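You operate a simulated robot arm through the tools that you are given. There is no shell and no other tool.

Carry out the task below with a simulated robot arm. There is one attempt and no reset: what you move stays moved.

Task
Wipe the dust off the pump plate, level it with the yellow level, then lock the jack.
Fine: use the yellow pad and put it back; free the jack with the jack lever first; leave the level lying along the plate, its bubble between the lines. Where these are worked on the way, their far stop is far enough and under half their travel is too little: jack lever. What is to be rubbed or washed off counts as gone when no trace of it is left.

The check looks at the end state, three seconds after you hand in, the way a careful person would. Anything else that was tipped, shoved, dropped, spilled or broken makes it a failure.

Robot
A 6-joint arm with a two-finger parallel gripper, fixed in place. Base frame: the origin is on the floor under the middle of its stand, x ahead of it, y to its left, z up. Lengths are in m, angles in rad, forces in N, time in s.
It reaches about 1.313 m from its shoulder. Its first joint turns from -2.897 to 2.897 rad. Payload 3.43 kg.
The TCP is the grasp point between the finger pads, 0.034 m short of the fingertips. In the tool frame z runs along the fingers and y along their closing line. Largest opening 0.128 m; finger width 0.024, thickness 0.012; the body of the gripper, 0.048 by 0.13 m, starts 0.096 m behind the TCP.
Orientation is that of the tool frame in the base frame, as [roll, pitch, yaw] about the fixed x, y, z axes, in that order (R = Rz(yaw) Ry(pitch) Rx(roll)). With the fingers straight down and closing along the base's y, the tool's x points along the base's -x, its y along +y and its z along -z.

Tools
- The arm moves only by the tool arm_command. Its argument "plan" is a list of rows, each a list of 7 numbers: the shift along the tool's x, y, z in mm, then the turn, a rotation vector about the tool's x, y, z in rad, then the gripper command, from -1 (fully open) to 1 (shut), values between in proportion. In form: [[dx, dy, dz, rx, ry, rz, jaw], ...]. A call has 1 to 20 rows; each row is the pose to reach, as a shift and turn from the pose commanded when the call began, along the tool's axes at that moment. Each row takes 0.2 s and may step no farther than 0.05 m and 0.15 rad from the row before; otherwise, or with a gripper value out of range, the whole call is refused. Where a pose cannot be reached the arm comes as near as it can. A force on the tool above 40 N (or 10 N above the force at the start of the call, whichever is more), or a blocked arm, ends the call early, and 0.2 s more pass. Each finger travels about 0.153 m/s and halts on what it meets, pressing with about 37 N; the grip force reading is that of the motor and also rises with nothing between the fingers. The clock runs only during rows and for 0.2 s after the last one: add rows that repeat a pose to give the fingers time. The reply holds the time, the measured pose of the TCP, the force on the tool along the base axes, the opening and the grip force, in the units named above and with some noise, with the torque about the TCP (base axes, N m) and any sound that the robot's microphone picked up.
- Cameras (640 x 400 px; columns grow to the right, rows downward): "scene" is fixed at [0.3984, 0.6469, 1.5545]; the picture's right is [-0.72, -0.69, 0.00], its down [-0.60, 0.63, -0.49] and it looks along [0.34, -0.36, -0.87] (base axes); focal length 270 px, centre (320, 200). "wrist" rides on the gripper at [0.076, -0.011, -0.16] in the tool frame; the picture's right is [0.15, 0.99, 0.00], its down [-0.88, 0.13, -0.46] and it looks along [-0.45, 0.07, 0.89] (tool axes); focal length 234 px, centre (320, 200). There is no depth. A picture from a camera that has moved, and an enlarged one, comes with that camera's place and axes in the base frame and with its lens.
- camera(camera): a new picture of that camera. It takes no simulated time.
- inspect(camera, box): a new picture of the part [left, top, right, bottom] of that camera's present view, enlarged. It takes no simulated time.
- finish_job(): hands the job in; it is judged then, once.

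Places have to be worked out from the pictures, the camera data and where the tool is seen. Open the gripper and draw the arm clear of the work before you hand the job in, unless the task says otherwise.

The tools are called after ">>>" by a JSON object that holds its "api" and its "payload". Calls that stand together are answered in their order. arm_command: Moves the arm, as the interface text tells. Its arguments: {"type":"object","properties":{"plan":{"type":"array"}},"required":["plan"]} The other tools are called the same way: camera (camera) takes a picture; inspect (camera, box) takes an enlarged picture of a part of a camera's view; finish_job () hands the job in.

At the start:

```text
time: 0.0
ee_pos: [0.6657, 0.1677, 1.157]
orientation: [3.141, 0.001, 3.141]
ft_force: [-0.1, -0.3, 0.5]
wrist_torque: [-0.02, -0.02, 0.0]
grip_width: 0.1281
finger_force: 0.0
```

scene: 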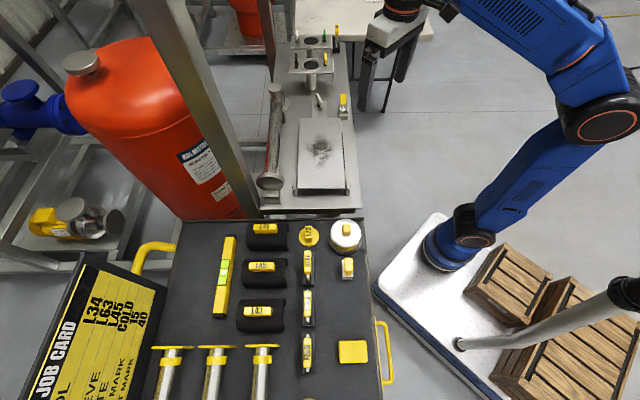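
wrist: 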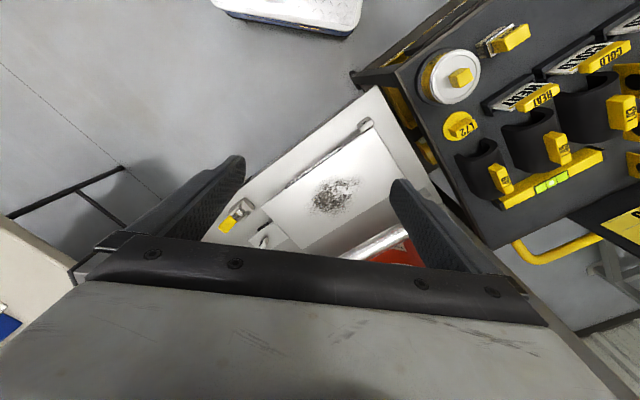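

The scene shows a dusty plate, a yellow lever-like item near the jack, a yellow level on the cart, and a yellow pad candidate. I enlarge the scene views first to identify each one.

>>> {"api": "inspect", "payload": {"camera": "scene", "box": [240, 20, 380, 220]}}

>>> {"api": "inspect", "payload": {"camera": "scene", "box": [200, 210, 400, 390]}}

>>> {"api": "inspect", "payload": {"camera": "wrist", "box": [200, 80, 440, 270]}}

>>> {"api": "inspect", "payload": {"camera": "wrist", "box": [400, 0, 640, 260]}}

```text
2.00 times, centred on (310, 120) of scene
camera zoom: at [0.3984, 0.6469, 1.5545], right [-0.72, -0.69, 0.0], down [-0.6, 0.63, -0.49], along [0.34, -0.36, -0.87], focal length 540 px, centre (340, 360)
```

zoom: 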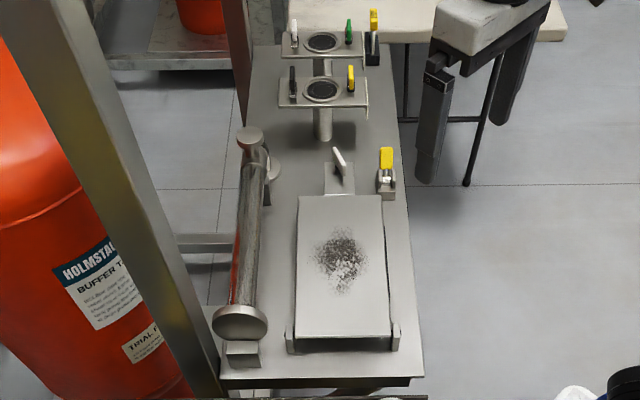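

```text
2.22 times, centred on (300, 300) of scene
camera zoom: at [0.3984, 0.6469, 1.5545], right [-0.72, -0.69, 0.0], down [-0.6, 0.63, -0.49], along [0.34, -0.36, -0.87], focal length 600 px, centre (364, -22)
```

zoom: 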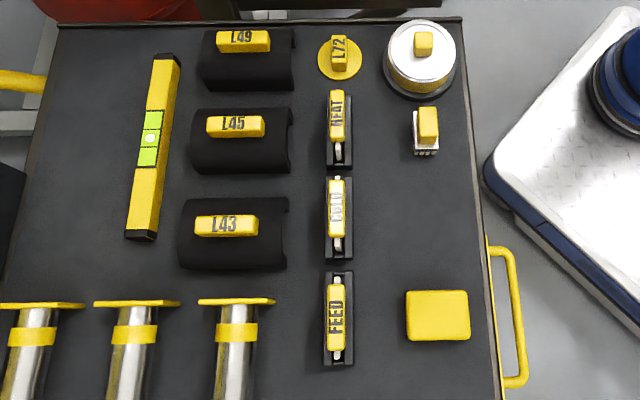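

```text
2.11 times, centred on (320, 175) of wrist
camera zoom: at [0.5878, 0.1549, 1.3167], right [-0.15, 0.99, 0.0], down [0.88, 0.13, 0.46], along [0.45, 0.07, -0.89], focal length 493 px, centre (320, 253)
```

zoom: 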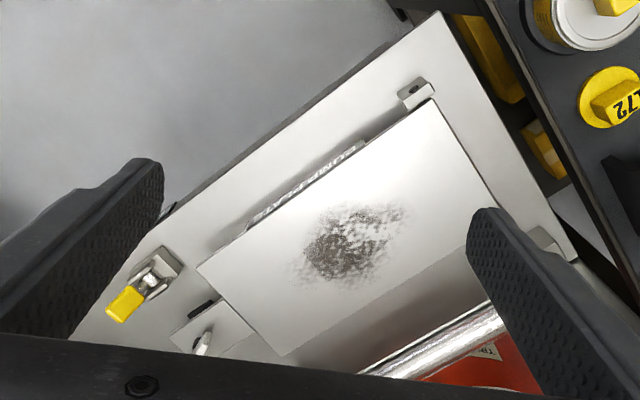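

```text
1.54 times, centred on (520, 130) of wrist
camera zoom: at [0.5878, 0.1549, 1.3167], right [-0.15, 0.99, 0.0], down [0.88, 0.13, 0.46], along [0.45, 0.07, -0.89], focal length 360 px, centre (12, 308)
```

zoom: 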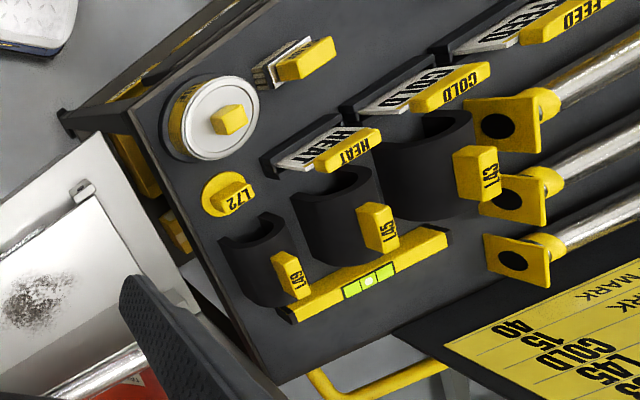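

The dust is near (0.80, 0.22, 0.865), the yellow lever by the plate near (0.895, 0.0, 0.875), the level near (0.71, 0.69, 0.82) and the yellow pad near (0.34, 0.59, 0.81). I move the wrist camera closer to see the jack and lever area.

>>> {"api": "arm_command", "payload": {"plan": [[-20, -28, 18, 0, 0, 0, -1], [-40, -56, 36, 0, 0, 0, -1], [-60, -84, 54, 0, 0, 0, -1], [-80, -112, 72, 0, 0, 0, -1], [-100, -140, 90, 0, 0, 0, -1], [-120, -168, 107, 0, 0, 0, -1], [-120, -168, 107, 0, 0, 0, -1]]}}

>>> {"api": "camera", "payload": {"camera": "wrist"}}

>>> {"api": "camera", "payload": {"camera": "scene"}}

```text
time: 1.6
ee_pos: [0.7862, 0.0001, 1.0495]
orientation: [-3.141, 0.001, -3.141]
ft_force: [-0.6, 0.3, 0.3]
wrist_torque: [0.02, -0.01, -0.01]
grip_width: 0.128
finger_force: 0.0
```

```text
taken
camera wrist: at [0.7086, -0.014, 1.2092], right [-0.15, 0.99, 0.0], down [0.88, 0.13, 0.46], along [0.45, 0.07, -0.89], focal length 234 px, centre (320, 200)
```

wrist: 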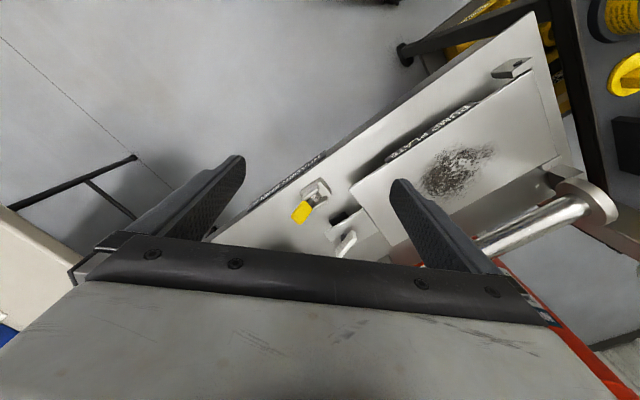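

```text
taken
```

scene: 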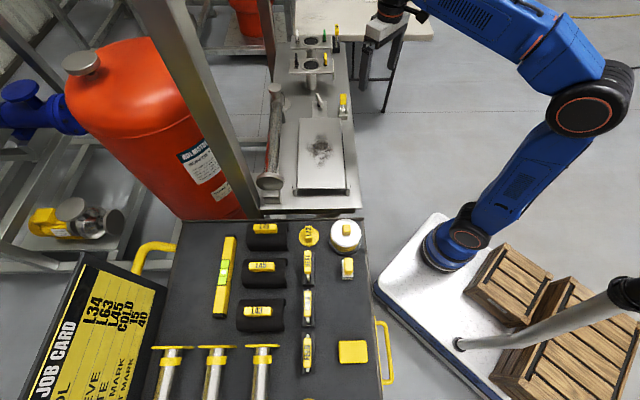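

>>> {"api": "inspect", "payload": {"camera": "wrist", "box": [240, 130, 420, 270]}}

>>> {"api": "inspect", "payload": {"camera": "scene", "box": [280, 80, 370, 140]}}

```text
2.86 times, centred on (330, 200) of wrist
camera zoom: at [0.7086, -0.014, 1.2092], right [-0.15, 0.99, 0.0], down [0.88, 0.13, 0.46], along [0.45, 0.07, -0.89], focal length 669 px, centre (291, 200)
```

zoom: 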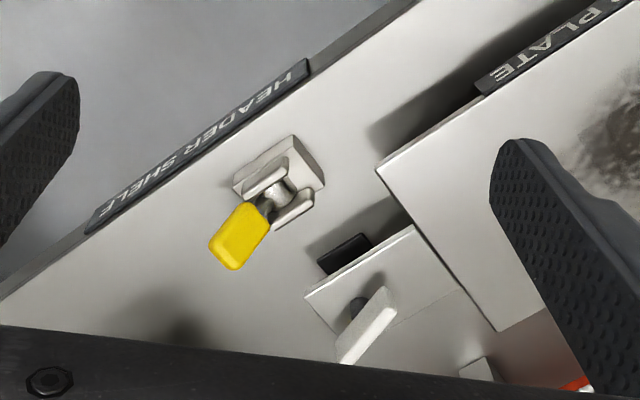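

```text
6.67 times, centred on (325, 110) of scene
camera zoom: at [0.3984, 0.6469, 1.5545], right [-0.72, -0.69, 0.0], down [-0.6, 0.63, -0.49], along [0.34, -0.36, -0.87], focal length 1799 px, centre (287, 800)
```

zoom: 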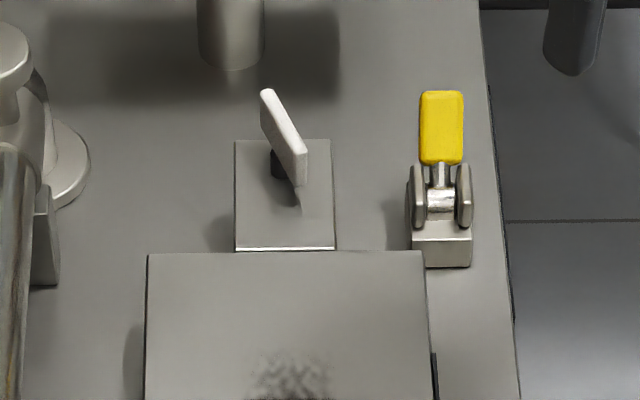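

The yellow lever sits on a clevis beside the plate, and a white T-bar sits on the tab at the plate's end. I want a lower, more side-on view to learn which is the jack lever and how the plate tilts.

>>> {"api": "arm_command", "payload": {"plan": [[25, -5, 15, 0, -0.15, 0, -1], [45, -10, 35, 0, -0.3, 0, -1], [65, -15, 55, 0, -0.45, 0, -1], [86, -20, 80, 0, -0.6, 0, -1], [86, -20, 80, 0, -0.6, 0, -1]]}}

>>> {"api": "camera", "payload": {"camera": "wrist"}}

>>> {"api": "inspect", "payload": {"camera": "wrist", "box": [240, 100, 440, 240]}}

```text
time: 2.8
ee_pos: [0.7002, -0.0193, 0.9708]
orientation: [-3.141, 0.601, -3.14]
ft_force: [-0.9, -0.5, -0.8]
wrist_torque: [-0.03, 0.0, -0.01]
grip_width: 0.1281
finger_force: 0.0
```

```text
taken
camera wrist: at [0.546, -0.0331, 1.0594], right [-0.12, 0.99, -0.08], down [0.47, 0.13, 0.87], along [0.88, 0.07, -0.48], focal length 234 px, centre (320, 200)
```

wrist: 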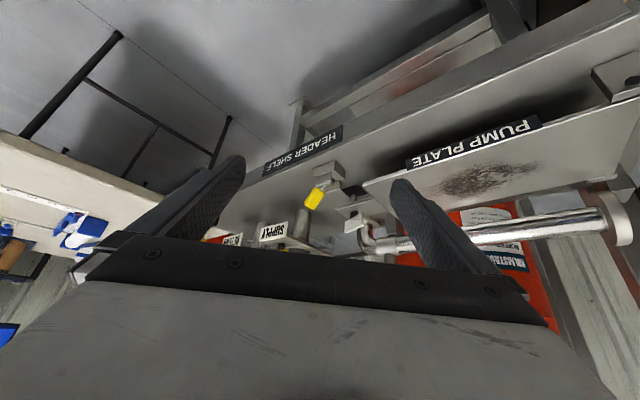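

```text
2.86 times, centred on (340, 170) of wrist
camera zoom: at [0.546, -0.0331, 1.0594], right [-0.12, 0.99, -0.08], down [0.47, 0.13, 0.87], along [0.88, 0.07, -0.48], focal length 669 px, centre (263, 286)
```

zoom: 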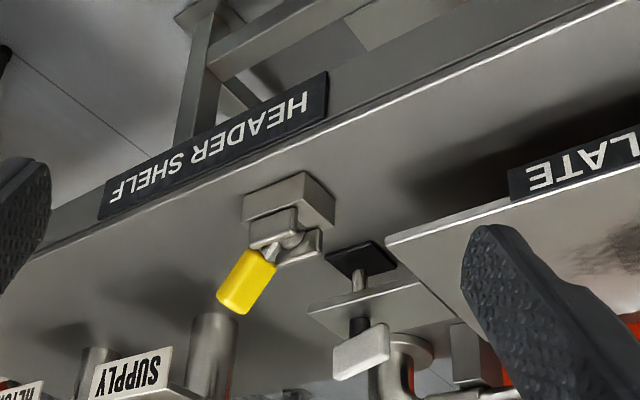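

Seen upside-down here: the tab at the plate's end carries a jack screw with a black foot below and a white T-handle on top. The yellow lever on its clevis beside it looks like the jack lever, leaning to the far end. I rise, untilt, and go look at the cart.

>>> {"api": "arm_command", "payload": {"plan": [[-6, 12, -32, 0, 0.1, 0, -1], [-12, 24, -64, 0, 0.2, 0, -1], [-18, 36, -97, 0, 0.3, 0, -1], [-24, 48, -130, 0, 0.4, 0, -1], [-30, 60, -162, 0, 0.5, 0, -1], [-36, 70, -194, 0, 0.6, 0, -1], [-36, 70, -194, 0, 0.6, 0, -1]]}}

```text
time: 4.4
ee_pos: [0.62, 0.049, 1.1518]
orientation: [-3.141, 0.001, -3.14]
ft_force: [-0.5, -0.6, -0.2]
wrist_torque: [0.02, 0.01, 0.01]
grip_width: 0.1281
finger_force: 0.1
```

Now I move over toward the cart to view the pad and the tools from above.

>>> {"api": "arm_command", "payload": {"plan": [[25, 40, 0, 0, 0, -0.05, -1], [50, 78, 0, 0, 0, -0.1, -1], [75, 116, 0, 0, 0, -0.15, -1], [100, 154, 0, 0, 0, -0.2, -1], [125, 192, 0, 0, 0, -0.25, -1], [150, 230, 0, 0, 0, -0.3, -1], [175, 268, 0, 0, 0, -0.35, -1], [200, 306, 0, 0, 0, -0.4, -1], [220, 340, 0, 0, 0, -0.5, -1], [220, 370, 0, 0, 0, -0.6, -1], [220, 370, 0, 0, 0, -0.6, -1]]}}

>>> {"api": "camera", "payload": {"camera": "wrist"}}

>>> {"api": "camera", "payload": {"camera": "scene"}}

```text
time: 6.8
ee_pos: [0.3993, 0.4206, 1.1497]
orientation: [3.141, 0.001, -2.539]
ft_force: [0.0, 0.9, -0.2]
wrist_torque: [-0.01, 0.01, 0.02]
grip_width: 0.128
finger_force: 0.0
```

```text
taken
camera wrist: at [0.3408, 0.3672, 1.3101], right [-0.68, 0.73, 0.0], down [0.65, 0.61, 0.46], along [0.33, 0.31, -0.89], focal length 234 px, centre (320, 200)
```

wrist: 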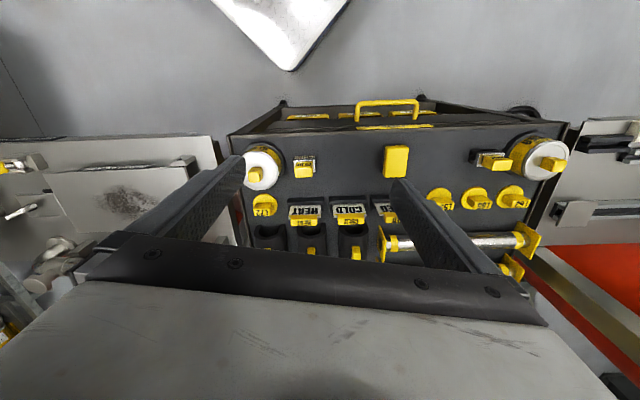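

```text
taken
```

scene: 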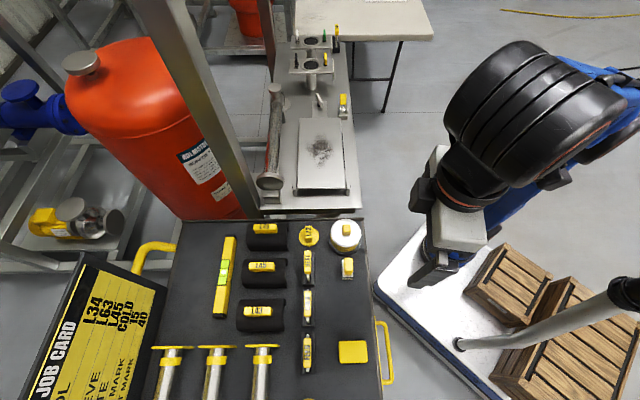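

Both cameras now show the cart. I enlarge the wrist view to check the pad and what lies around it.

>>> {"api": "inspect", "payload": {"camera": "wrist", "box": [220, 80, 580, 300]}}

>>> {"api": "inspect", "payload": {"camera": "wrist", "box": [360, 120, 440, 200]}}

```text
1.78 times, centred on (400, 190) of wrist
camera zoom: at [0.3408, 0.3672, 1.3101], right [-0.68, 0.73, 0.0], down [0.65, 0.61, 0.46], along [0.33, 0.31, -0.89], focal length 416 px, centre (178, 218)
```

zoom: 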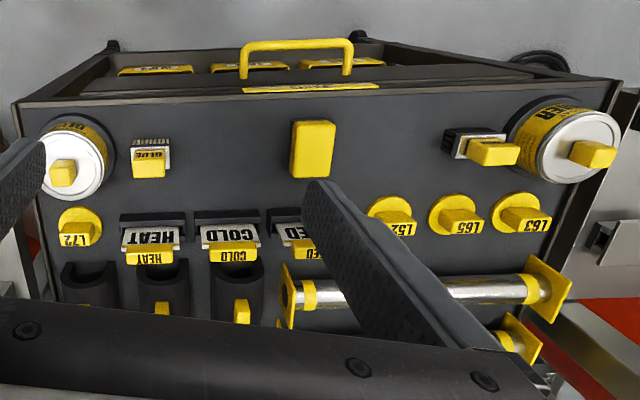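

```text
5.00 times, centred on (400, 160) of wrist
camera zoom: at [0.3408, 0.3672, 1.3101], right [-0.68, 0.73, 0.0], down [0.65, 0.61, 0.46], along [0.33, 0.31, -0.89], focal length 1171 px, centre (-80, 400)
```

zoom: 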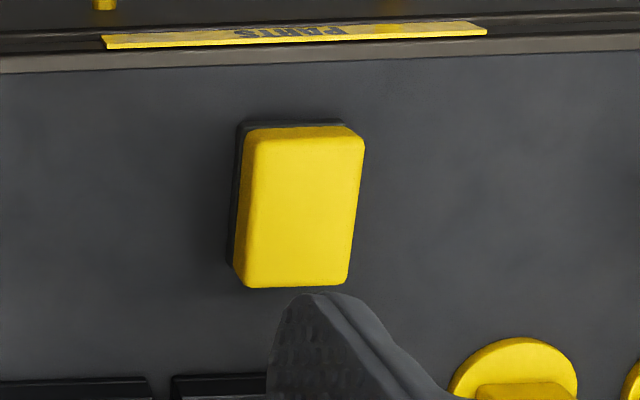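

The pad is a yellow block on a black base, about 0.045 × 0.067 m, centred near (0.343, 0.589) with its top near z 0.835. I move above it with the fingers closing along its short side.

>>> {"api": "arm_command", "payload": {"plan": [[-8, 30, 10, 0, 0, -0.04, -1], [-16, 60, 25, 0, 0, -0.08, -1], [-25, 90, 50, 0, 0, -0.12, -1], [-33, 118, 80, 0, 0, -0.15, -1], [-41, 145, 110, 0, 0, -0.183, -1], [-49, 170, 140, 0, 0, -0.183, -1], [-49, 170, 140, 0, 0, -0.183, -1]]}}

>>> {"api": "camera", "payload": {"camera": "wrist"}}

>>> {"api": "camera", "payload": {"camera": "scene"}}

```text
time: 8.4
ee_pos: [0.3425, 0.5894, 1.0054]
orientation: [3.141, 0.0, -2.358]
ft_force: [-0.1, 0.5, 0.3]
wrist_torque: [0.02, 0.01, -0.03]
grip_width: 0.1282
finger_force: 0.0
```

```text
taken
camera wrist: at [0.295, 0.5261, 1.1654], right [-0.8, 0.6, 0.0], down [0.53, 0.71, 0.46], along [0.27, 0.37, -0.89], focal length 234 px, centre (320, 200)
```

wrist: 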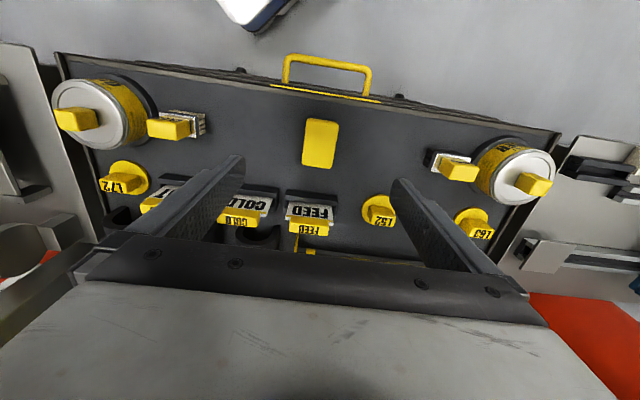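

```text
taken
```

scene: 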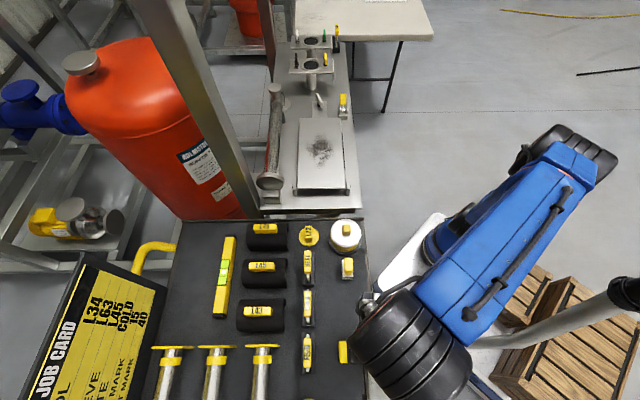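

The pad is seen at about (321, 143) in the wrist view. I enlarge to refine its location.

>>> {"api": "inspect", "payload": {"camera": "wrist", "box": [270, 100, 370, 180]}}

>>> {"api": "inspect", "payload": {"camera": "scene", "box": [310, 320, 390, 370]}}

```text
5.00 times, centred on (320, 140) of wrist
camera zoom: at [0.295, 0.5261, 1.1654], right [-0.8, 0.6, 0.0], down [0.53, 0.71, 0.46], along [0.27, 0.37, -0.89], focal length 1171 px, centre (320, 500)
```

zoom: 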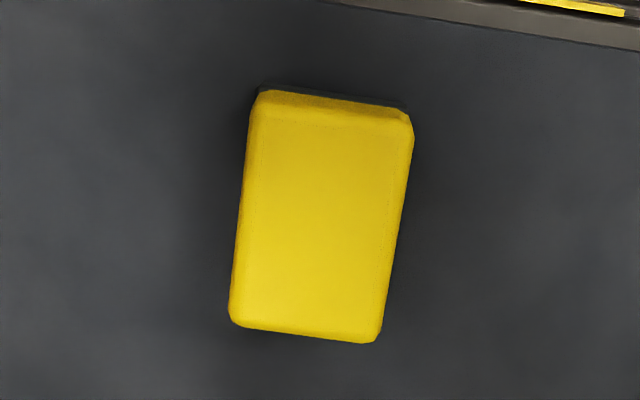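

```text
8.00 times, centred on (350, 345) of scene
camera zoom: at [0.3984, 0.6469, 1.5545], right [-0.72, -0.69, 0.0], down [-0.6, 0.63, -0.49], along [0.34, -0.36, -0.87], focal length 2159 px, centre (80, -960)
```

zoom: 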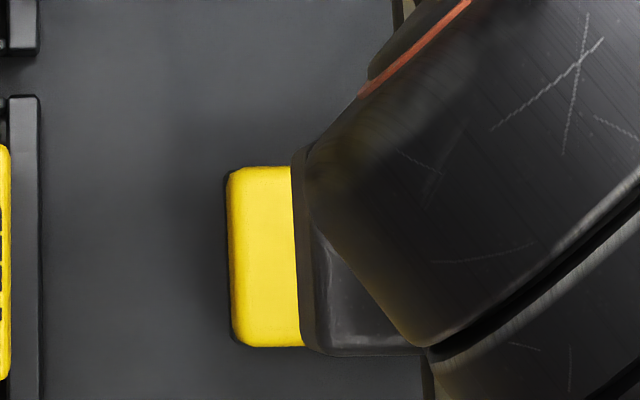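

The pad centre refines to (0.342, 0.590), already right under the TCP. I descend to TCP z ≈ 0.868 with the jaws part closed and look again before gripping.

>>> {"api": "arm_command", "payload": {"plan": [[0, 0, 35, 0, 0, 0, -0.6], [0, 0, 70, 0, 0, 0, -0.3], [0, 0, 105, 0, 0, 0, -0.3], [0, 0, 128, 0, 0, 0, -0.3], [0, 0, 137, 0, 0, 0, -0.3], [0, 0, 137, 0, 0, 0, -0.3]]}}

>>> {"api": "camera", "payload": {"camera": "wrist"}}

>>> {"api": "camera", "payload": {"camera": "scene"}}

```text
time: 9.8
ee_pos: [0.343, 0.5871, 0.8721]
orientation: [-3.141, 0.0, -2.356]
ft_force: [0.2, -0.2, -0.6]
wrist_torque: [0.0, 0.0, -0.02]
grip_width: 0.083
finger_force: 0.0
```

```text
taken
camera wrist: at [0.2959, 0.5244, 1.033], right [-0.8, 0.6, 0.0], down [0.53, 0.71, 0.46], along [0.27, 0.37, -0.89], focal length 234 px, centre (320, 200)
```

wrist: 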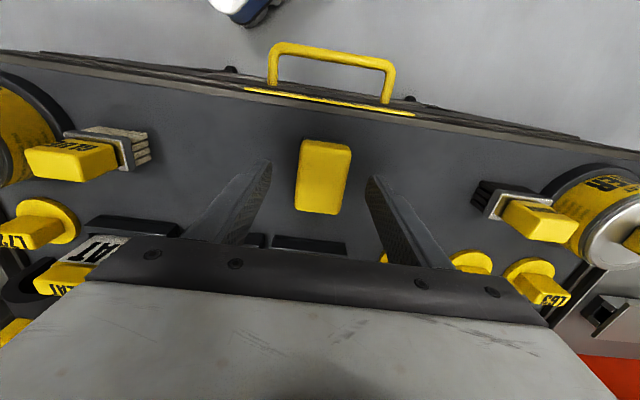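

```text
taken
```

scene: 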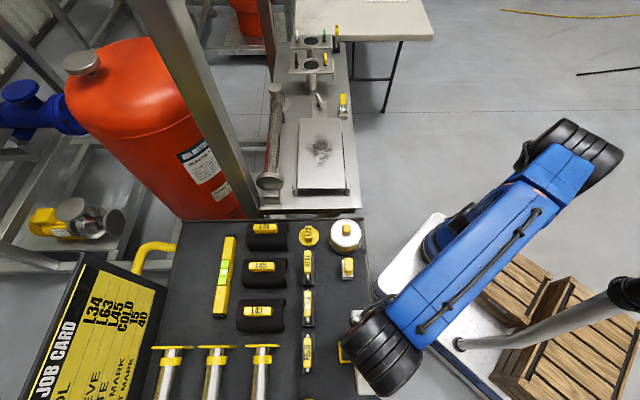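

The fingertips straddle the pad and the pad lies about 3 mm off along the closing line. I enlarge to judge the pad's height above the cart surface.

>>> {"api": "inspect", "payload": {"camera": "wrist", "box": [240, 110, 400, 230]}}

```text
3.33 times, centred on (320, 170) of wrist
camera zoom: at [0.2959, 0.5244, 1.033], right [-0.8, 0.6, 0.0], down [0.53, 0.71, 0.46], along [0.27, 0.37, -0.89], focal length 781 px, centre (320, 300)
```

zoom: 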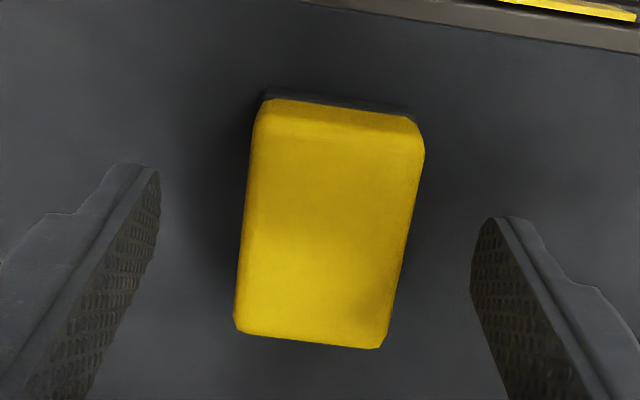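

The cart surface works out near z 0.805 and the pad is about 25 mm thick. I descend to TCP z ≈ 0.845 (tips ~6 mm above the cart), close on the pad, and lift slightly.

>>> {"api": "arm_command", "payload": {"plan": [[0, 3, 15, 0, 0, 0, -0.3], [0, 3, 27, 0, 0, 0, -0.3], [0, 3, 27, 0, 0, 0, 0.2], [0, 3, 27, 0, 0, 0, 1], [0, 3, 27, 0, 0, 0, 1], [0, 3, 27, 0, 0, 0, 1]]}}

>>> {"api": "camera", "payload": {"camera": "wrist"}}

```text
time: 11.2
ee_pos: [0.3405, 0.5898, 0.8455]
orientation: [3.14, 0.001, -2.357]
ft_force: [0.4, -1.0, 0.5]
wrist_torque: [0.03, 0.0, 0.02]
grip_width: 0.0448
finger_force: 36.5
```

```text
taken
camera wrist: at [0.2935, 0.5275, 1.0053], right [-0.8, 0.6, 0.0], down [0.53, 0.71, 0.46], along [0.27, 0.37, -0.89], focal length 234 px, centre (320, 200)
```

wrist: 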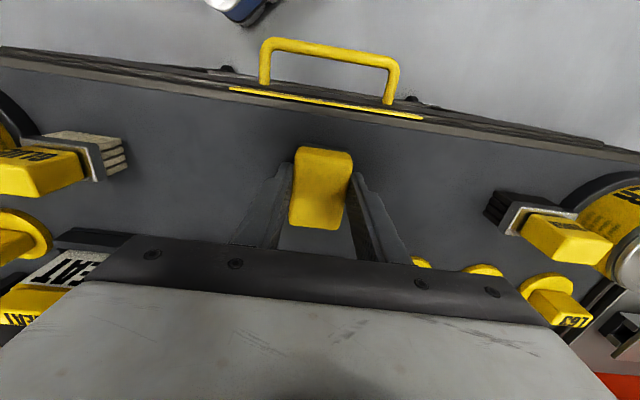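

The pad is gripped (width 0.0448 m) at (0.3405, 0.5898, 0.8455), which I note as the place to return it. I lift it and inspect the dust extent in the scene camera.

>>> {"api": "arm_command", "payload": {"plan": [[0, 0, -15, 0, 0, 0, 1], [0, 0, -40, 0, 0, 0, 1], [0, 0, -85, 0, 0, 0, 1], [0, 0, -130, 0, 0, 0, 1], [0, 0, -175, 0, 0, 0, 1], [0, 0, -210, 0, 0, 0, 1], [0, 0, -210, 0, 0, 0, 1]]}}

>>> {"api": "inspect", "payload": {"camera": "scene", "box": [280, 105, 370, 205]}}

>>> {"api": "camera", "payload": {"camera": "wrist"}}

```text
time: 12.8
ee_pos: [0.3417, 0.5907, 1.0558]
orientation: [-3.14, 0.001, -2.358]
ft_force: [-0.7, -0.7, -0.9]
wrist_torque: [0.0, -0.04, -0.01]
grip_width: 0.045
finger_force: 36.9
```

```text
4.00 times, centred on (325, 155) of scene
camera zoom: at [0.3984, 0.6469, 1.5545], right [-0.72, -0.69, 0.0], down [-0.6, 0.63, -0.49], along [0.34, -0.36, -0.87], focal length 1079 px, centre (300, 380)
```

zoom: 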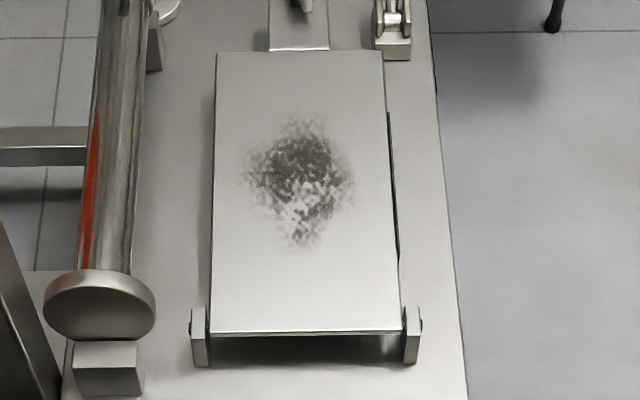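

```text
taken
camera wrist: at [0.2939, 0.5279, 1.2155], right [-0.8, 0.6, 0.0], down [0.53, 0.71, 0.46], along [0.27, 0.36, -0.89], focal length 234 px, centre (320, 200)
```

wrist: 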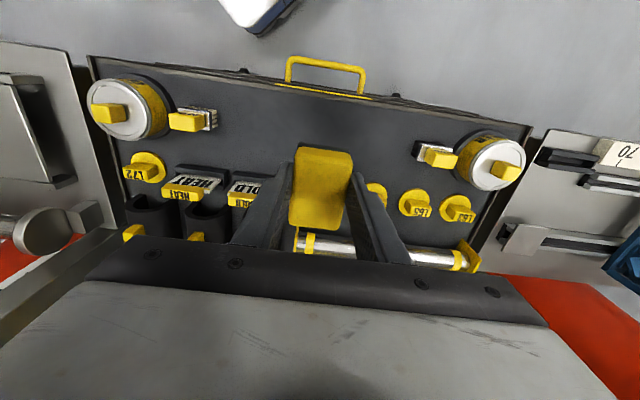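

The dust covers about 0.155 m along the plate and 0.10 m across, centred on the plate at about (0.808, 0.218). I carry the pad over the plate centre at z ≈ 0.98.

>>> {"api": "arm_command", "payload": {"plan": [[-5, -42, 0, 0, 0, 0, 1], [-10, -85, 0, 0, 0, 0, 1], [-14, -127, 0, 0, 0, 0, 1], [-19, -170, 0, 0, 0, 0, 1], [-24, -212, 0, 0, 0, 0, 1], [-29, -254, 0, 0, 0, 0, 1], [-33, -297, 0, 0, 0, 0, 1], [-38, -339, 0, 0, 0, 0, 1], [-43, -381, 5, 0, 0, 0, 1], [-48, -424, 15, 0, 0, 0, 1], [-52, -466, 30, 0, 0, 0, 1], [-57, -508, 45, 0, 0, 0, 1], [-62, -551, 60, 0, 0, 0, 1], [-67, -593, 76, 0, 0, 0, 1], [-67, -593, 76, 0, 0, 0, 1]]}}

>>> {"api": "camera", "payload": {"camera": "scene"}}

>>> {"api": "camera", "payload": {"camera": "wrist"}}

```text
time: 16.0
ee_pos: [0.8084, 0.2162, 0.9813]
orientation: [3.141, 0.0, -2.357]
ft_force: [0.4, -0.5, -1.2]
wrist_torque: [-0.01, 0.0, -0.01]
grip_width: 0.045
finger_force: 36.8
```

```text
taken
```

scene: 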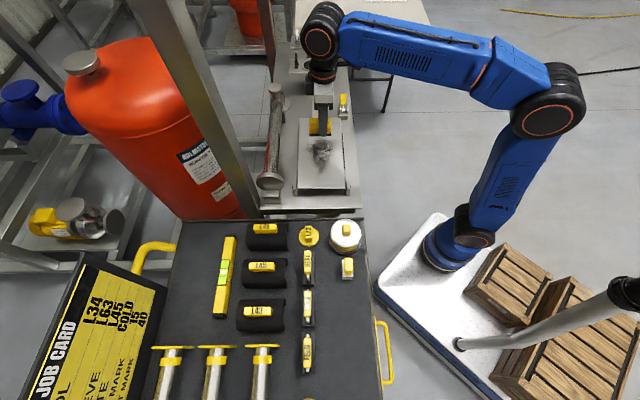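

```text
taken
camera wrist: at [0.761, 0.1526, 1.1417], right [-0.8, 0.6, 0.0], down [0.53, 0.71, 0.46], along [0.27, 0.37, -0.89], focal length 234 px, centre (320, 200)
```

wrist: 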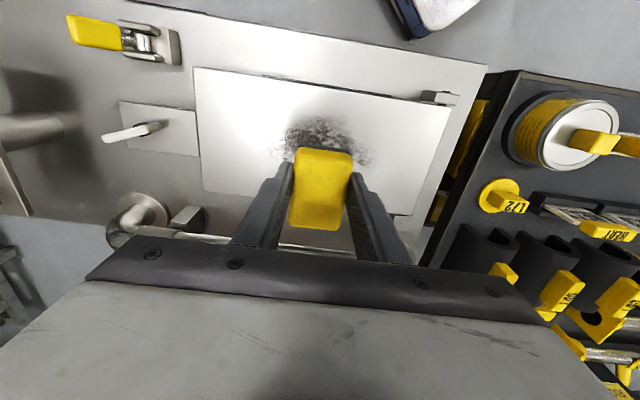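

The plate corners from this view put the plate centre at (0.810, 0.2155), right under the pad. I go to the hinge end of the dust and come down close, to feel for contact.

>>> {"api": "arm_command", "payload": {"plan": [[0, 40, 15, 0, 0, 0, 1], [0, 80, 40, 0, 0, 0, 1], [0, 80, 65, 0, 0, 0, 1], [0, 80, 75, 0, 0, 0, 1], [0, 80, 75, 0, 0, 0, 1]]}}

>>> {"api": "inspect", "payload": {"camera": "scene", "box": [280, 105, 370, 205]}}

```text
time: 17.2
ee_pos: [0.7514, 0.2724, 0.906]
orientation: [3.141, 0.001, -2.359]
ft_force: [0.2, 0.1, -0.4]
wrist_torque: [-0.01, -0.02, -0.03]
grip_width: 0.0445
finger_force: 37.3
```

```text
4.00 times, centred on (325, 155) of scene
camera zoom: at [0.3984, 0.6469, 1.5545], right [-0.72, -0.69, 0.0], down [-0.6, 0.63, -0.49], along [0.34, -0.36, -0.87], focal length 1079 px, centre (300, 380)
```

zoom: 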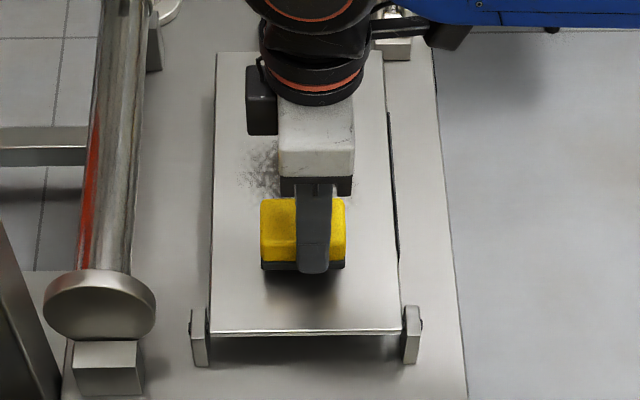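

The pad hovers just above the plate. I lower in small steps and read the force.

>>> {"api": "arm_command", "payload": {"plan": [[0, 0, 3, 0, 0, 0, 1], [0, 0, 6, 0, 0, 0, 1], [0, 0, 8, 0, 0, 0, 1], [0, 0, 8, 0, 0, 0, 1]]}}

```text
time: 18.2
ee_pos: [0.7515, 0.2718, 0.8972]
orientation: [-3.141, 0.0, -2.358]
ft_force: [0.4, -0.7, -0.3]
wrist_torque: [-0.03, 0.01, 0.05]
grip_width: 0.0448
finger_force: 37.0
```

No contact yet at z 0.897. I continue down in small steps.

>>> {"api": "arm_command", "payload": {"plan": [[0, 0, 2, 0, 0, 0, 1], [0, 0, 4, 0, 0, 0, 1], [0, 0, 4, 0, 0, 0, 1]]}}

```text
time: 19.0
ee_pos: [0.7506, 0.2742, 0.8927]
orientation: [3.141, 0.0, -2.357]
ft_force: [-0.8, -0.6, -1.5]
wrist_torque: [-0.04, 0.04, -0.02]
grip_width: 0.0449
finger_force: 37.1
```

>>> {"api": "arm_command", "payload": {"plan": [[0, 0, 2, 0, 0, 0, 1], [0, 0, 4, 0, 0, 0, 1], [0, 0, 4, 0, 0, 0, 1]]}}

>>> {"api": "inspect", "payload": {"camera": "scene", "box": [300, 145, 350, 185]}}

```text
time: 19.8
ee_pos: [0.751, 0.2734, 0.8909]
orientation: [-3.139, 0.001, -2.357]
ft_force: [2.2, 0.4, 24.0]
wrist_torque: [-0.4, -0.47, 0.02]
grip_width: 0.0449
finger_force: 36.5
```

```text
10.00 times, centred on (325, 165) of scene
camera zoom: at [0.3984, 0.6469, 1.5545], right [-0.72, -0.69, 0.0], down [-0.6, 0.63, -0.49], along [0.34, -0.36, -0.87], focal length 2698 px, centre (270, 550)
```

zoom: 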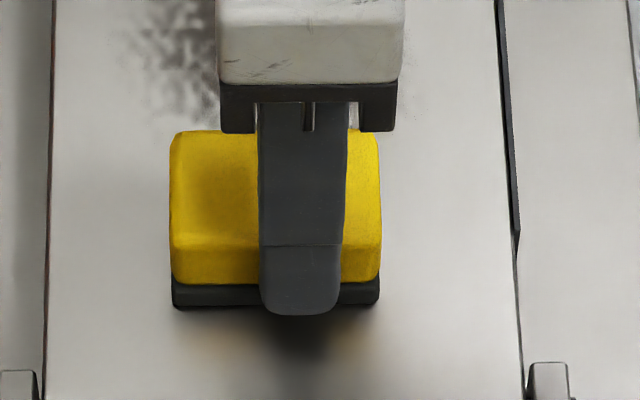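

Contact came at z ≈ 0.892, with a torque suggesting the plate is higher toward the jack end. I lift and probe the jack end to measure the tilt.

>>> {"api": "arm_command", "payload": {"plan": [[0, 0, -12, 0, 0, 0, 1], [0, -10, -25, 0, 0, 0, 1], [0, -55, -28, 0, 0, 0, 1], [0, -100, -28, 0, 0, 0, 1], [0, -130, -28, 0, 0, 0, 1], [0, -160, -28, 0, 0, 0, 1], [0, -160, -20, 0, 0, 0, 1], [0, -160, -16, 0, 0, 0, 1], [0, -160, -16, 0, 0, 0, 1]]}}

```text
time: 21.8
ee_pos: [0.864, 0.1605, 0.9051]
orientation: [3.141, 0.001, -2.357]
ft_force: [-0.1, -0.2, -0.7]
wrist_torque: [-0.01, -0.02, 0.03]
grip_width: 0.0451
finger_force: 37.1
```

No contact at 0.905 there, so I step down again.

>>> {"api": "arm_command", "payload": {"plan": [[0, 0, 2, 0, 0, 0, 1], [0, 0, 4, 0, 0, 0, 1], [0, 0, 4, 0, 0, 0, 1]]}}

```text
time: 22.6
ee_pos: [0.8638, 0.1603, 0.9002]
orientation: [3.141, 0.0, -2.357]
ft_force: [-0.2, 0.3, 0.7]
wrist_torque: [0.03, 0.0, 0.03]
grip_width: 0.0449
finger_force: 37.5
```

>>> {"api": "arm_command", "payload": {"plan": [[0, 0, 1.5, 0, 0, 0, 1], [0, 0, 3, 0, 0, 0, 1], [0, 0, 3, 0, 0, 0, 1]]}}

```text
time: 23.4
ee_pos: [0.8631, 0.1602, 0.898]
orientation: [-3.141, -0.001, -2.357]
ft_force: [0.1, -0.4, -0.1]
wrist_torque: [-0.02, 0.0, 0.04]
grip_width: 0.045
finger_force: 37.0
```

>>> {"api": "arm_command", "payload": {"plan": [[0, 0, 1.5, 0, 0, 0, 1], [0, 0, 3, 0, 0, 0, 1], [0, 0, 3, 0, 0, 0, 1]]}}

```text
time: 24.2
ee_pos: [0.8625, 0.1599, 0.8952]
orientation: [3.141, 0.0, -2.358]
ft_force: [0.2, 0.2, 0.3]
wrist_torque: [0.0, 0.01, 0.01]
grip_width: 0.0448
finger_force: 36.4
```

>>> {"api": "arm_command", "payload": {"plan": [[0, 0, 1.5, 0, 0, 0, 1], [0, 0, 3, 0, 0, 0, 1], [0, 0, 3, 0, 0, 0, 1]]}}

```text
time: 25.0
ee_pos: [0.8629, 0.1603, 0.8922]
orientation: [-3.139, 0.001, -2.359]
ft_force: [-1.9, 0.8, 17.1]
wrist_torque: [-0.19, -0.19, 0.0]
grip_width: 0.045
finger_force: 37.4
```

Contact here at ≈0.893, so the plate is only about 1° high at the jack end. With the pad pressing about 17 N, I make the first wiping stroke down the middle toward the hinge end.

>>> {"api": "arm_command", "payload": {"plan": [[0, 15, 0, 0, 0, 0, 1], [0, 30, 0.4, 0, 0, 0, 1], [0, 50, 0.7, 0, 0, 0, 1], [0, 70, 1, 0, 0, 0, 1], [0, 90, 1.3, 0, 0, 0, 1], [0, 110, 1.6, 0, 0, 0, 1], [0, 130, 1.9, 0, 0, 0, 1], [0, 150, 2.2, 0, 0, 0, 1], [0, 165, 2.5, 0, 0, 0, 1], [0, 165, 2.5, 0, 0, 0, 1]]}}

>>> {"api": "inspect", "payload": {"camera": "scene", "box": [280, 105, 370, 205]}}

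>>> {"api": "camera", "payload": {"camera": "wrist"}}

```text
time: 27.2
ee_pos: [0.7457, 0.2777, 0.8893]
orientation: [-3.141, 0.001, -2.358]
ft_force: [1.0, -4.1, 15.5]
wrist_torque: [-0.26, -0.48, -0.05]
grip_width: 0.0449
finger_force: 37.1
```

```text
4.00 times, centred on (325, 155) of scene
camera zoom: at [0.3984, 0.6469, 1.5545], right [-0.72, -0.69, 0.0], down [-0.6, 0.63, -0.49], along [0.34, -0.36, -0.87], focal length 1079 px, centre (300, 380)
```

zoom: 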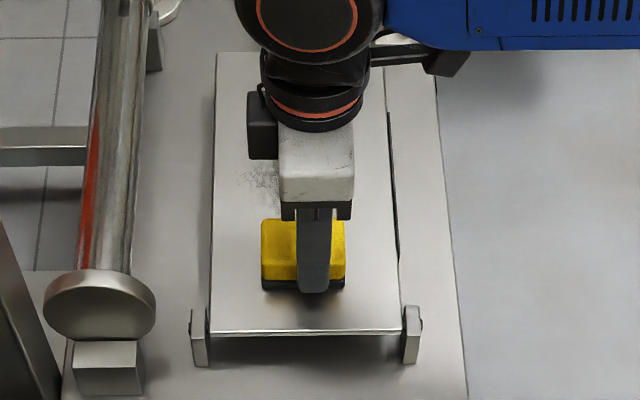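

```text
taken
camera wrist: at [0.6991, 0.2143, 1.0502], right [-0.8, 0.6, 0.0], down [0.53, 0.71, 0.46], along [0.27, 0.37, -0.89], focal length 234 px, centre (320, 200)
```

wrist: 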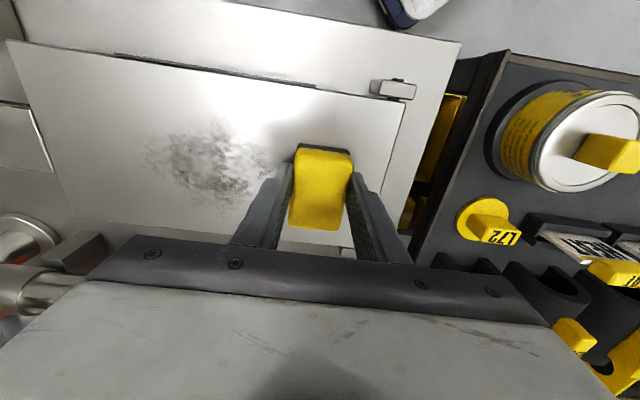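

The dust thins where the pad passed, so it takes several rubs. I continue with overlapping strokes on both sides.

>>> {"api": "arm_command", "payload": {"plan": [[-30, 0, 0.2, 0, 0, 0, 1], [-30, -28, -0.2, 0, 0, 0, 1], [-30, -55, -0.6, 0, 0, 0, 1], [-30, -83, -1, 0, 0, 0, 1], [-30, -110, -1.4, 0, 0, 0, 1], [-30, -138, -1.9, 0, 0, 0, 1], [-30, -165, -2.3, 0, 0, 0, 1], [0, -165, -2.3, 0, 0, 0, 1], [30, -165, -2.3, 0, 0, 0, 1], [30, -138, -1.9, 0, 0, 0, 1], [30, -110, -1.4, 0, 0, 0, 1], [30, -83, -1, 0, 0, 0, 1], [30, -55, -0.6, 0, 0, 0, 1], [30, -28, -0.2, 0, 0, 0, 1], [30, 0, 0.2, 0, 0, 0, 1], [0, 0, 0.2, 0, 0, 0, 1], [0, -41, -0.4, 0, 0, 0, 1], [0, -82, -1, 0, 0, 0, 1], [0, -124, -1.7, 0, 0, 0, 1], [0, -165, -2.3, 0, 0, 0, 1]]}}

>>> {"api": "inspect", "payload": {"camera": "scene", "box": [280, 105, 370, 205]}}

>>> {"api": "camera", "payload": {"camera": "wrist"}}

```text
time: 31.4
ee_pos: [0.8625, 0.1606, 0.893]
orientation: [3.141, -0.001, -2.357]
ft_force: [-0.4, 2.6, 7.1]
wrist_torque: [0.05, -0.12, 0.03]
grip_width: 0.045
finger_force: 37.2
```

```text
4.00 times, centred on (325, 155) of scene
camera zoom: at [0.3984, 0.6469, 1.5545], right [-0.72, -0.69, 0.0], down [-0.6, 0.63, -0.49], along [0.34, -0.36, -0.87], focal length 1079 px, centre (300, 380)
```

zoom: 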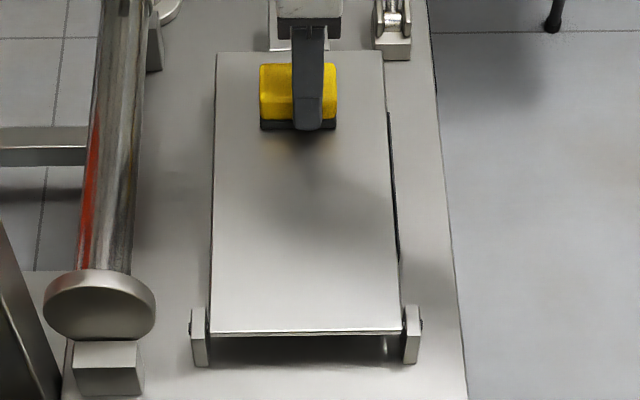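

```text
taken
camera wrist: at [0.8169, 0.098, 1.0529], right [-0.8, 0.6, 0.0], down [0.53, 0.71, 0.45], along [0.27, 0.36, -0.89], focal length 234 px, centre (320, 200)
```

wrist: 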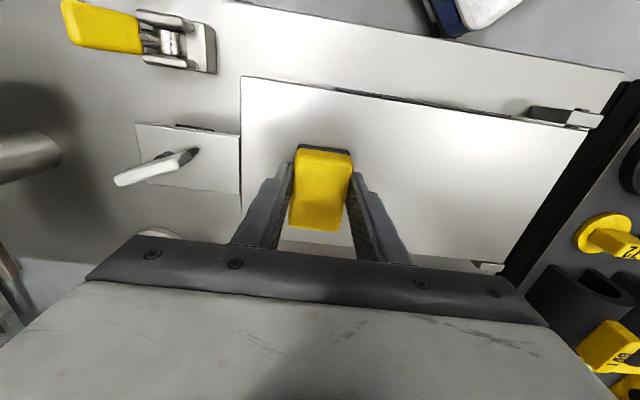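

The plate looks clean already. I do one more overlapping round with slightly more pressure to leave no trace.

>>> {"api": "arm_command", "payload": {"plan": [[-16, 0, 0.8, 0, 0, 0, 1], [-34, 0, 1, 0, 0, 0, 1], [-34, 34, 1.5, 0, 0, 0, 1], [-34, 67, 2, 0, 0, 0, 1], [-34, 100, 2.5, 0, 0, 0, 1], [-34, 133, 3, 0, 0, 0, 1], [-34, 166, 3.5, 0, 0, 0, 1], [-12, 166, 3.5, 0, 0, 0, 1], [-12, 133, 3, 0, 0, 0, 1], [-12, 100, 2.5, 0, 0, 0, 1], [-12, 67, 2, 0, 0, 0, 1], [-12, 34, 1.5, 0, 0, 0, 1], [-12, 0, 1, 0, 0, 0, 1], [12, 0, 1, 0, 0, 0, 1], [12, 34, 1.5, 0, 0, 0, 1], [12, 67, 2, 0, 0, 0, 1], [12, 100, 2.5, 0, 0, 0, 1], [12, 133, 3, 0, 0, 0, 1], [12, 166, 3.5, 0, 0, 0, 1], [34, 166, 3.5, 0, 0, 0, 1]]}}

>>> {"api": "arm_command", "payload": {"plan": [[0, -33, -0.5, 0, 0, 0, 1], [0, -66, -1, 0, 0, 0, 1], [0, -99, -1.5, 0, 0, 0, 1], [0, -132, -2, 0, 0, 0, 1], [0, -166, -2.5, 0, 0, 0, 1], [-34, -166, -2.5, 0, 0, 0, 1], [-34, -133, -2, 0, 0, 0, 1], [-34, -100, -1.5, 0, 0, 0, 1], [-34, -67, -1, 0, 0, 0, 1], [-34, -34, -0.5, 0, 0, 0, 1], [-34, 0, 0, 0, 0, 0, 1], [-34, 0, -20, 0, 0, 0, 1], [-34, 0, -60, 0, 0, 0, 1], [-34, 0, -105, 0, 0, 0, 1], [-34, 0, -105, 0, 0, 0, 1]]}}

>>> {"api": "inspect", "payload": {"camera": "scene", "box": [280, 105, 370, 205]}}

>>> {"api": "camera", "payload": {"camera": "wrist"}}

```text
time: 34.2
ee_pos: [0.8694, 0.1688, 0.8925]
orientation: [-3.14, 0.004, -2.36]
ft_force: [0.2, -3.6, 10.9]
wrist_torque: [-0.43, -0.08, 0.0]
grip_width: 0.0448
finger_force: 36.8
stopped in row 14: the force on the tool passed its limit at 49 N (the readings are from after the stop); the commanded pose is now the measured one
```

```text
time: 35.0
ee_pos: [0.9284, 0.1139, 0.893]
orientation: [3.139, 0.005, -2.353]
ft_force: [2.8, 6.5, 8.8]
wrist_torque: [-0.17, -0.04, 0.13]
grip_width: 0.045
finger_force: 37.4
stopped in row 3: the force on the tool passed its limit at 51 N (the readings are from after the stop); the commanded pose is now the measured one
```

```text
4.00 times, centred on (325, 155) of scene
camera zoom: at [0.3984, 0.6469, 1.5545], right [-0.72, -0.69, 0.0], down [-0.6, 0.63, -0.49], along [0.34, -0.36, -0.87], focal length 1079 px, centre (300, 380)
```

zoom: 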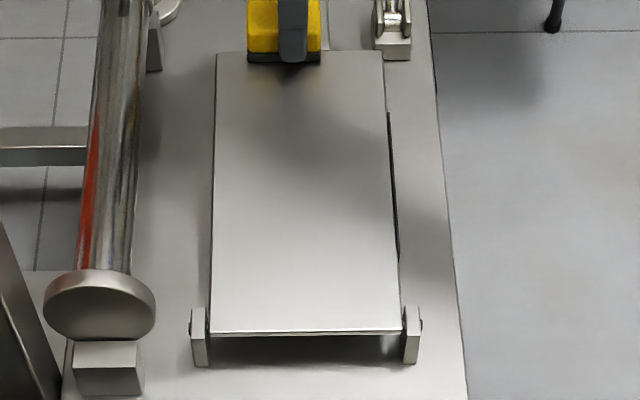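

```text
taken
camera wrist: at [0.8801, 0.0488, 1.0536], right [-0.8, 0.59, 0.0], down [0.53, 0.71, 0.46], along [0.27, 0.37, -0.89], focal length 234 px, centre (320, 200)
```

wrist: 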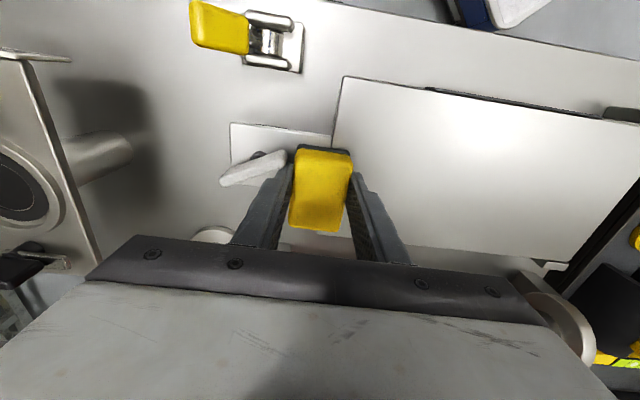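

I should not have chained those two strokes: the first stopped on force at the jack end and the second then ran the pad up to the T-handle before stopping. I back off toward the plate and lift straight up, then check that nothing moved.

>>> {"api": "arm_command", "payload": {"plan": [[0, 6, -1, 0, 0, 0, 1], [0, 12, -8, 0, 0, 0, 1], [0, 14, -40, 0, 0, 0, 1], [0, 14, -80, 0, 0, 0, 1], [0, 14, -120, 0, 0, 0, 1], [0, 14, -120, 0, 0, 0, 1]]}}

>>> {"api": "camera", "payload": {"camera": "wrist"}}

>>> {"api": "inspect", "payload": {"camera": "scene", "box": [280, 80, 370, 140]}}

>>> {"api": "inspect", "payload": {"camera": "scene", "box": [280, 105, 370, 205]}}

```text
time: 36.4
ee_pos: [0.9175, 0.1227, 1.0124]
orientation: [3.136, 0.004, -2.356]
ft_force: [0.7, 0.0, -0.5]
wrist_torque: [-0.01, 0.02, 0.02]
grip_width: 0.0448
finger_force: 36.8
```

```text
taken
camera wrist: at [0.8697, 0.058, 1.1732], right [-0.8, 0.6, 0.0], down [0.53, 0.71, 0.46], along [0.27, 0.37, -0.89], focal length 234 px, centre (320, 200)
```

wrist: 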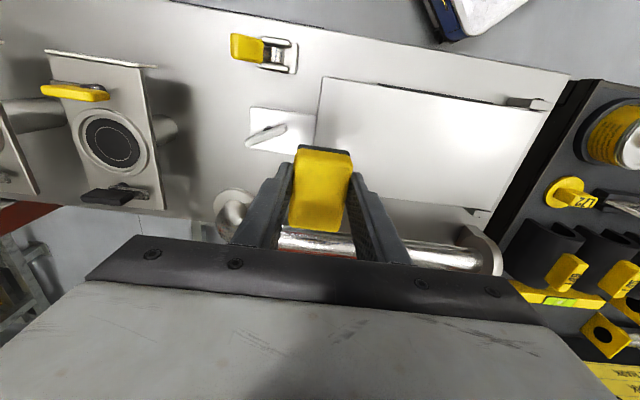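

```text
6.67 times, centred on (325, 110) of scene
camera zoom: at [0.3984, 0.6469, 1.5545], right [-0.72, -0.69, 0.0], down [-0.6, 0.63, -0.49], along [0.34, -0.36, -0.87], focal length 1799 px, centre (287, 800)
```

zoom: 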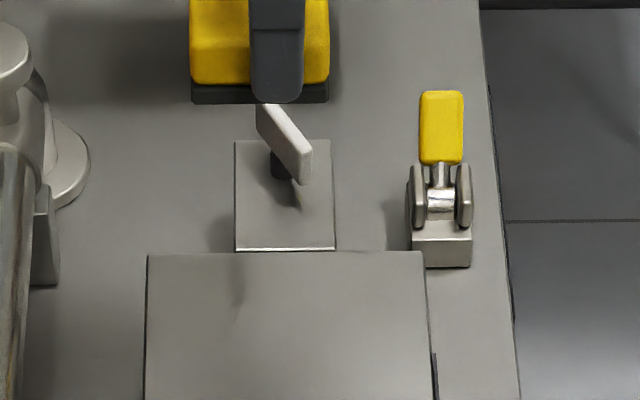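

```text
4.00 times, centred on (325, 155) of scene
camera zoom: at [0.3984, 0.6469, 1.5545], right [-0.72, -0.69, 0.0], down [-0.6, 0.63, -0.49], along [0.34, -0.36, -0.87], focal length 1079 px, centre (300, 380)
```

zoom: 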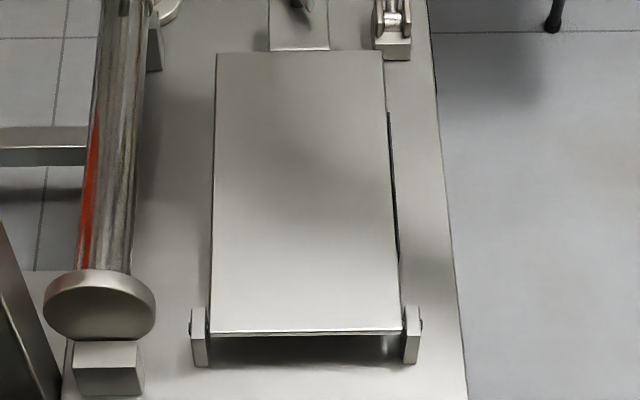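

The T-handle turned only a touch; plate and lever are unmoved. I check the plate closely for any remaining dust trace.

>>> {"api": "inspect", "payload": {"camera": "scene", "box": [296, 112, 346, 152]}}

>>> {"api": "inspect", "payload": {"camera": "scene", "box": [296, 148, 346, 190]}}

>>> {"api": "inspect", "payload": {"camera": "wrist", "box": [230, 60, 560, 230]}}

```text
10.00 times, centred on (321, 132) of scene
camera zoom: at [0.3984, 0.6469, 1.5545], right [-0.72, -0.69, 0.0], down [-0.6, 0.63, -0.49], along [0.34, -0.36, -0.87], focal length 2698 px, centre (310, 880)
```

zoom: 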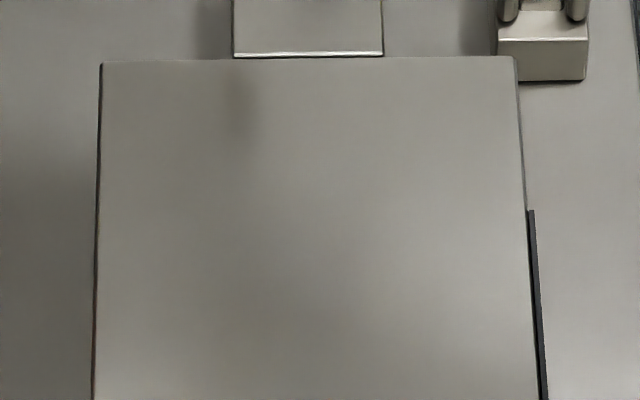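

```text
9.52 times, centred on (321, 169) of scene
camera zoom: at [0.3984, 0.6469, 1.5545], right [-0.72, -0.69, 0.0], down [-0.6, 0.63, -0.49], along [0.34, -0.36, -0.87], focal length 2570 px, centre (310, 495)
```

zoom: 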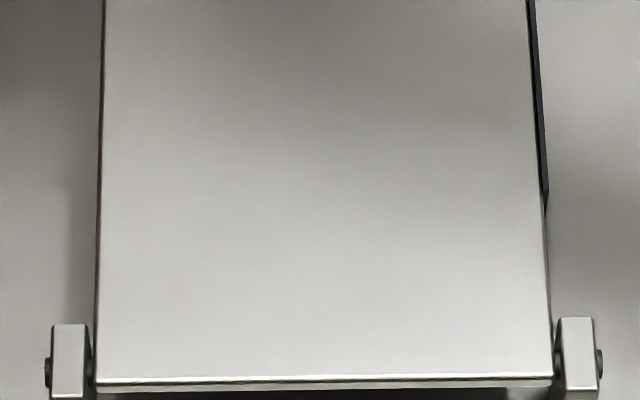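

```text
1.94 times, centred on (395, 145) of wrist
camera zoom: at [0.8697, 0.058, 1.1732], right [-0.8, 0.6, 0.0], down [0.53, 0.71, 0.46], along [0.27, 0.37, -0.89], focal length 454 px, centre (174, 307)
```

zoom: 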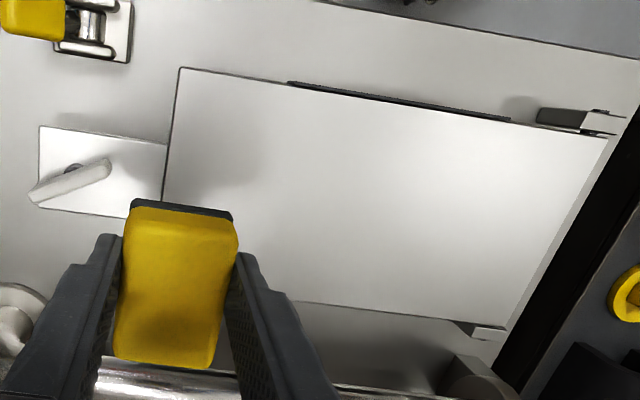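

The plate looks clean, but the robot-side strip got only one stroke, so I'll run one more careful round while the pad is in hand. First I square the tool and hover over the jack-end corner of the wiped area.

>>> {"api": "arm_command", "payload": {"plan": [[20, 30, 20, 0.006, 0.004, 0.003, 1], [44, 62, 50, 0.006, 0.004, 0.003, 1], [44, 62, 80, 0.006, 0.004, 0.003, 1], [44, 62, 103, 0.006, 0.004, 0.003, 1], [44, 62, 103, 0.006, 0.004, 0.003, 1]]}}

```text
time: 37.6
ee_pos: [0.8422, 0.1338, 0.9103]
orientation: [-3.14, 0.0, -2.36]
ft_force: [0.1, 0.6, 0.4]
wrist_torque: [0.0, 0.0, -0.01]
grip_width: 0.0449
finger_force: 37.1
```

>>> {"api": "arm_command", "payload": {"plan": [[0, 0, 9, 0, 0, 0, 1], [0, 0, 14, 0, 0, 0, 1], [0, 0, 16, 0, 0, 0, 1], [0, 0, 17, 0, 0, 0, 1], [0, 0, 17, 0, 0, 0, 1]]}}

```text
time: 38.8
ee_pos: [0.8432, 0.1334, 0.8924]
orientation: [-3.14, -0.001, -2.36]
ft_force: [-0.8, -0.1, -1.4]
wrist_torque: [-0.01, 0.03, -0.02]
grip_width: 0.0451
finger_force: 37.3
```

>>> {"api": "arm_command", "payload": {"plan": [[0, 0, 1, 0, 0, 0, 1], [0, 0, 2, 0, 0, 0, 1], [0, 0, 2, 0, 0, 0, 1]]}}

```text
time: 39.6
ee_pos: [0.8425, 0.1353, 0.892]
orientation: [-3.141, 0.002, -2.36]
ft_force: [3.6, 0.2, 15.6]
wrist_torque: [-0.28, -0.46, 0.04]
grip_width: 0.0449
finger_force: 36.9
```

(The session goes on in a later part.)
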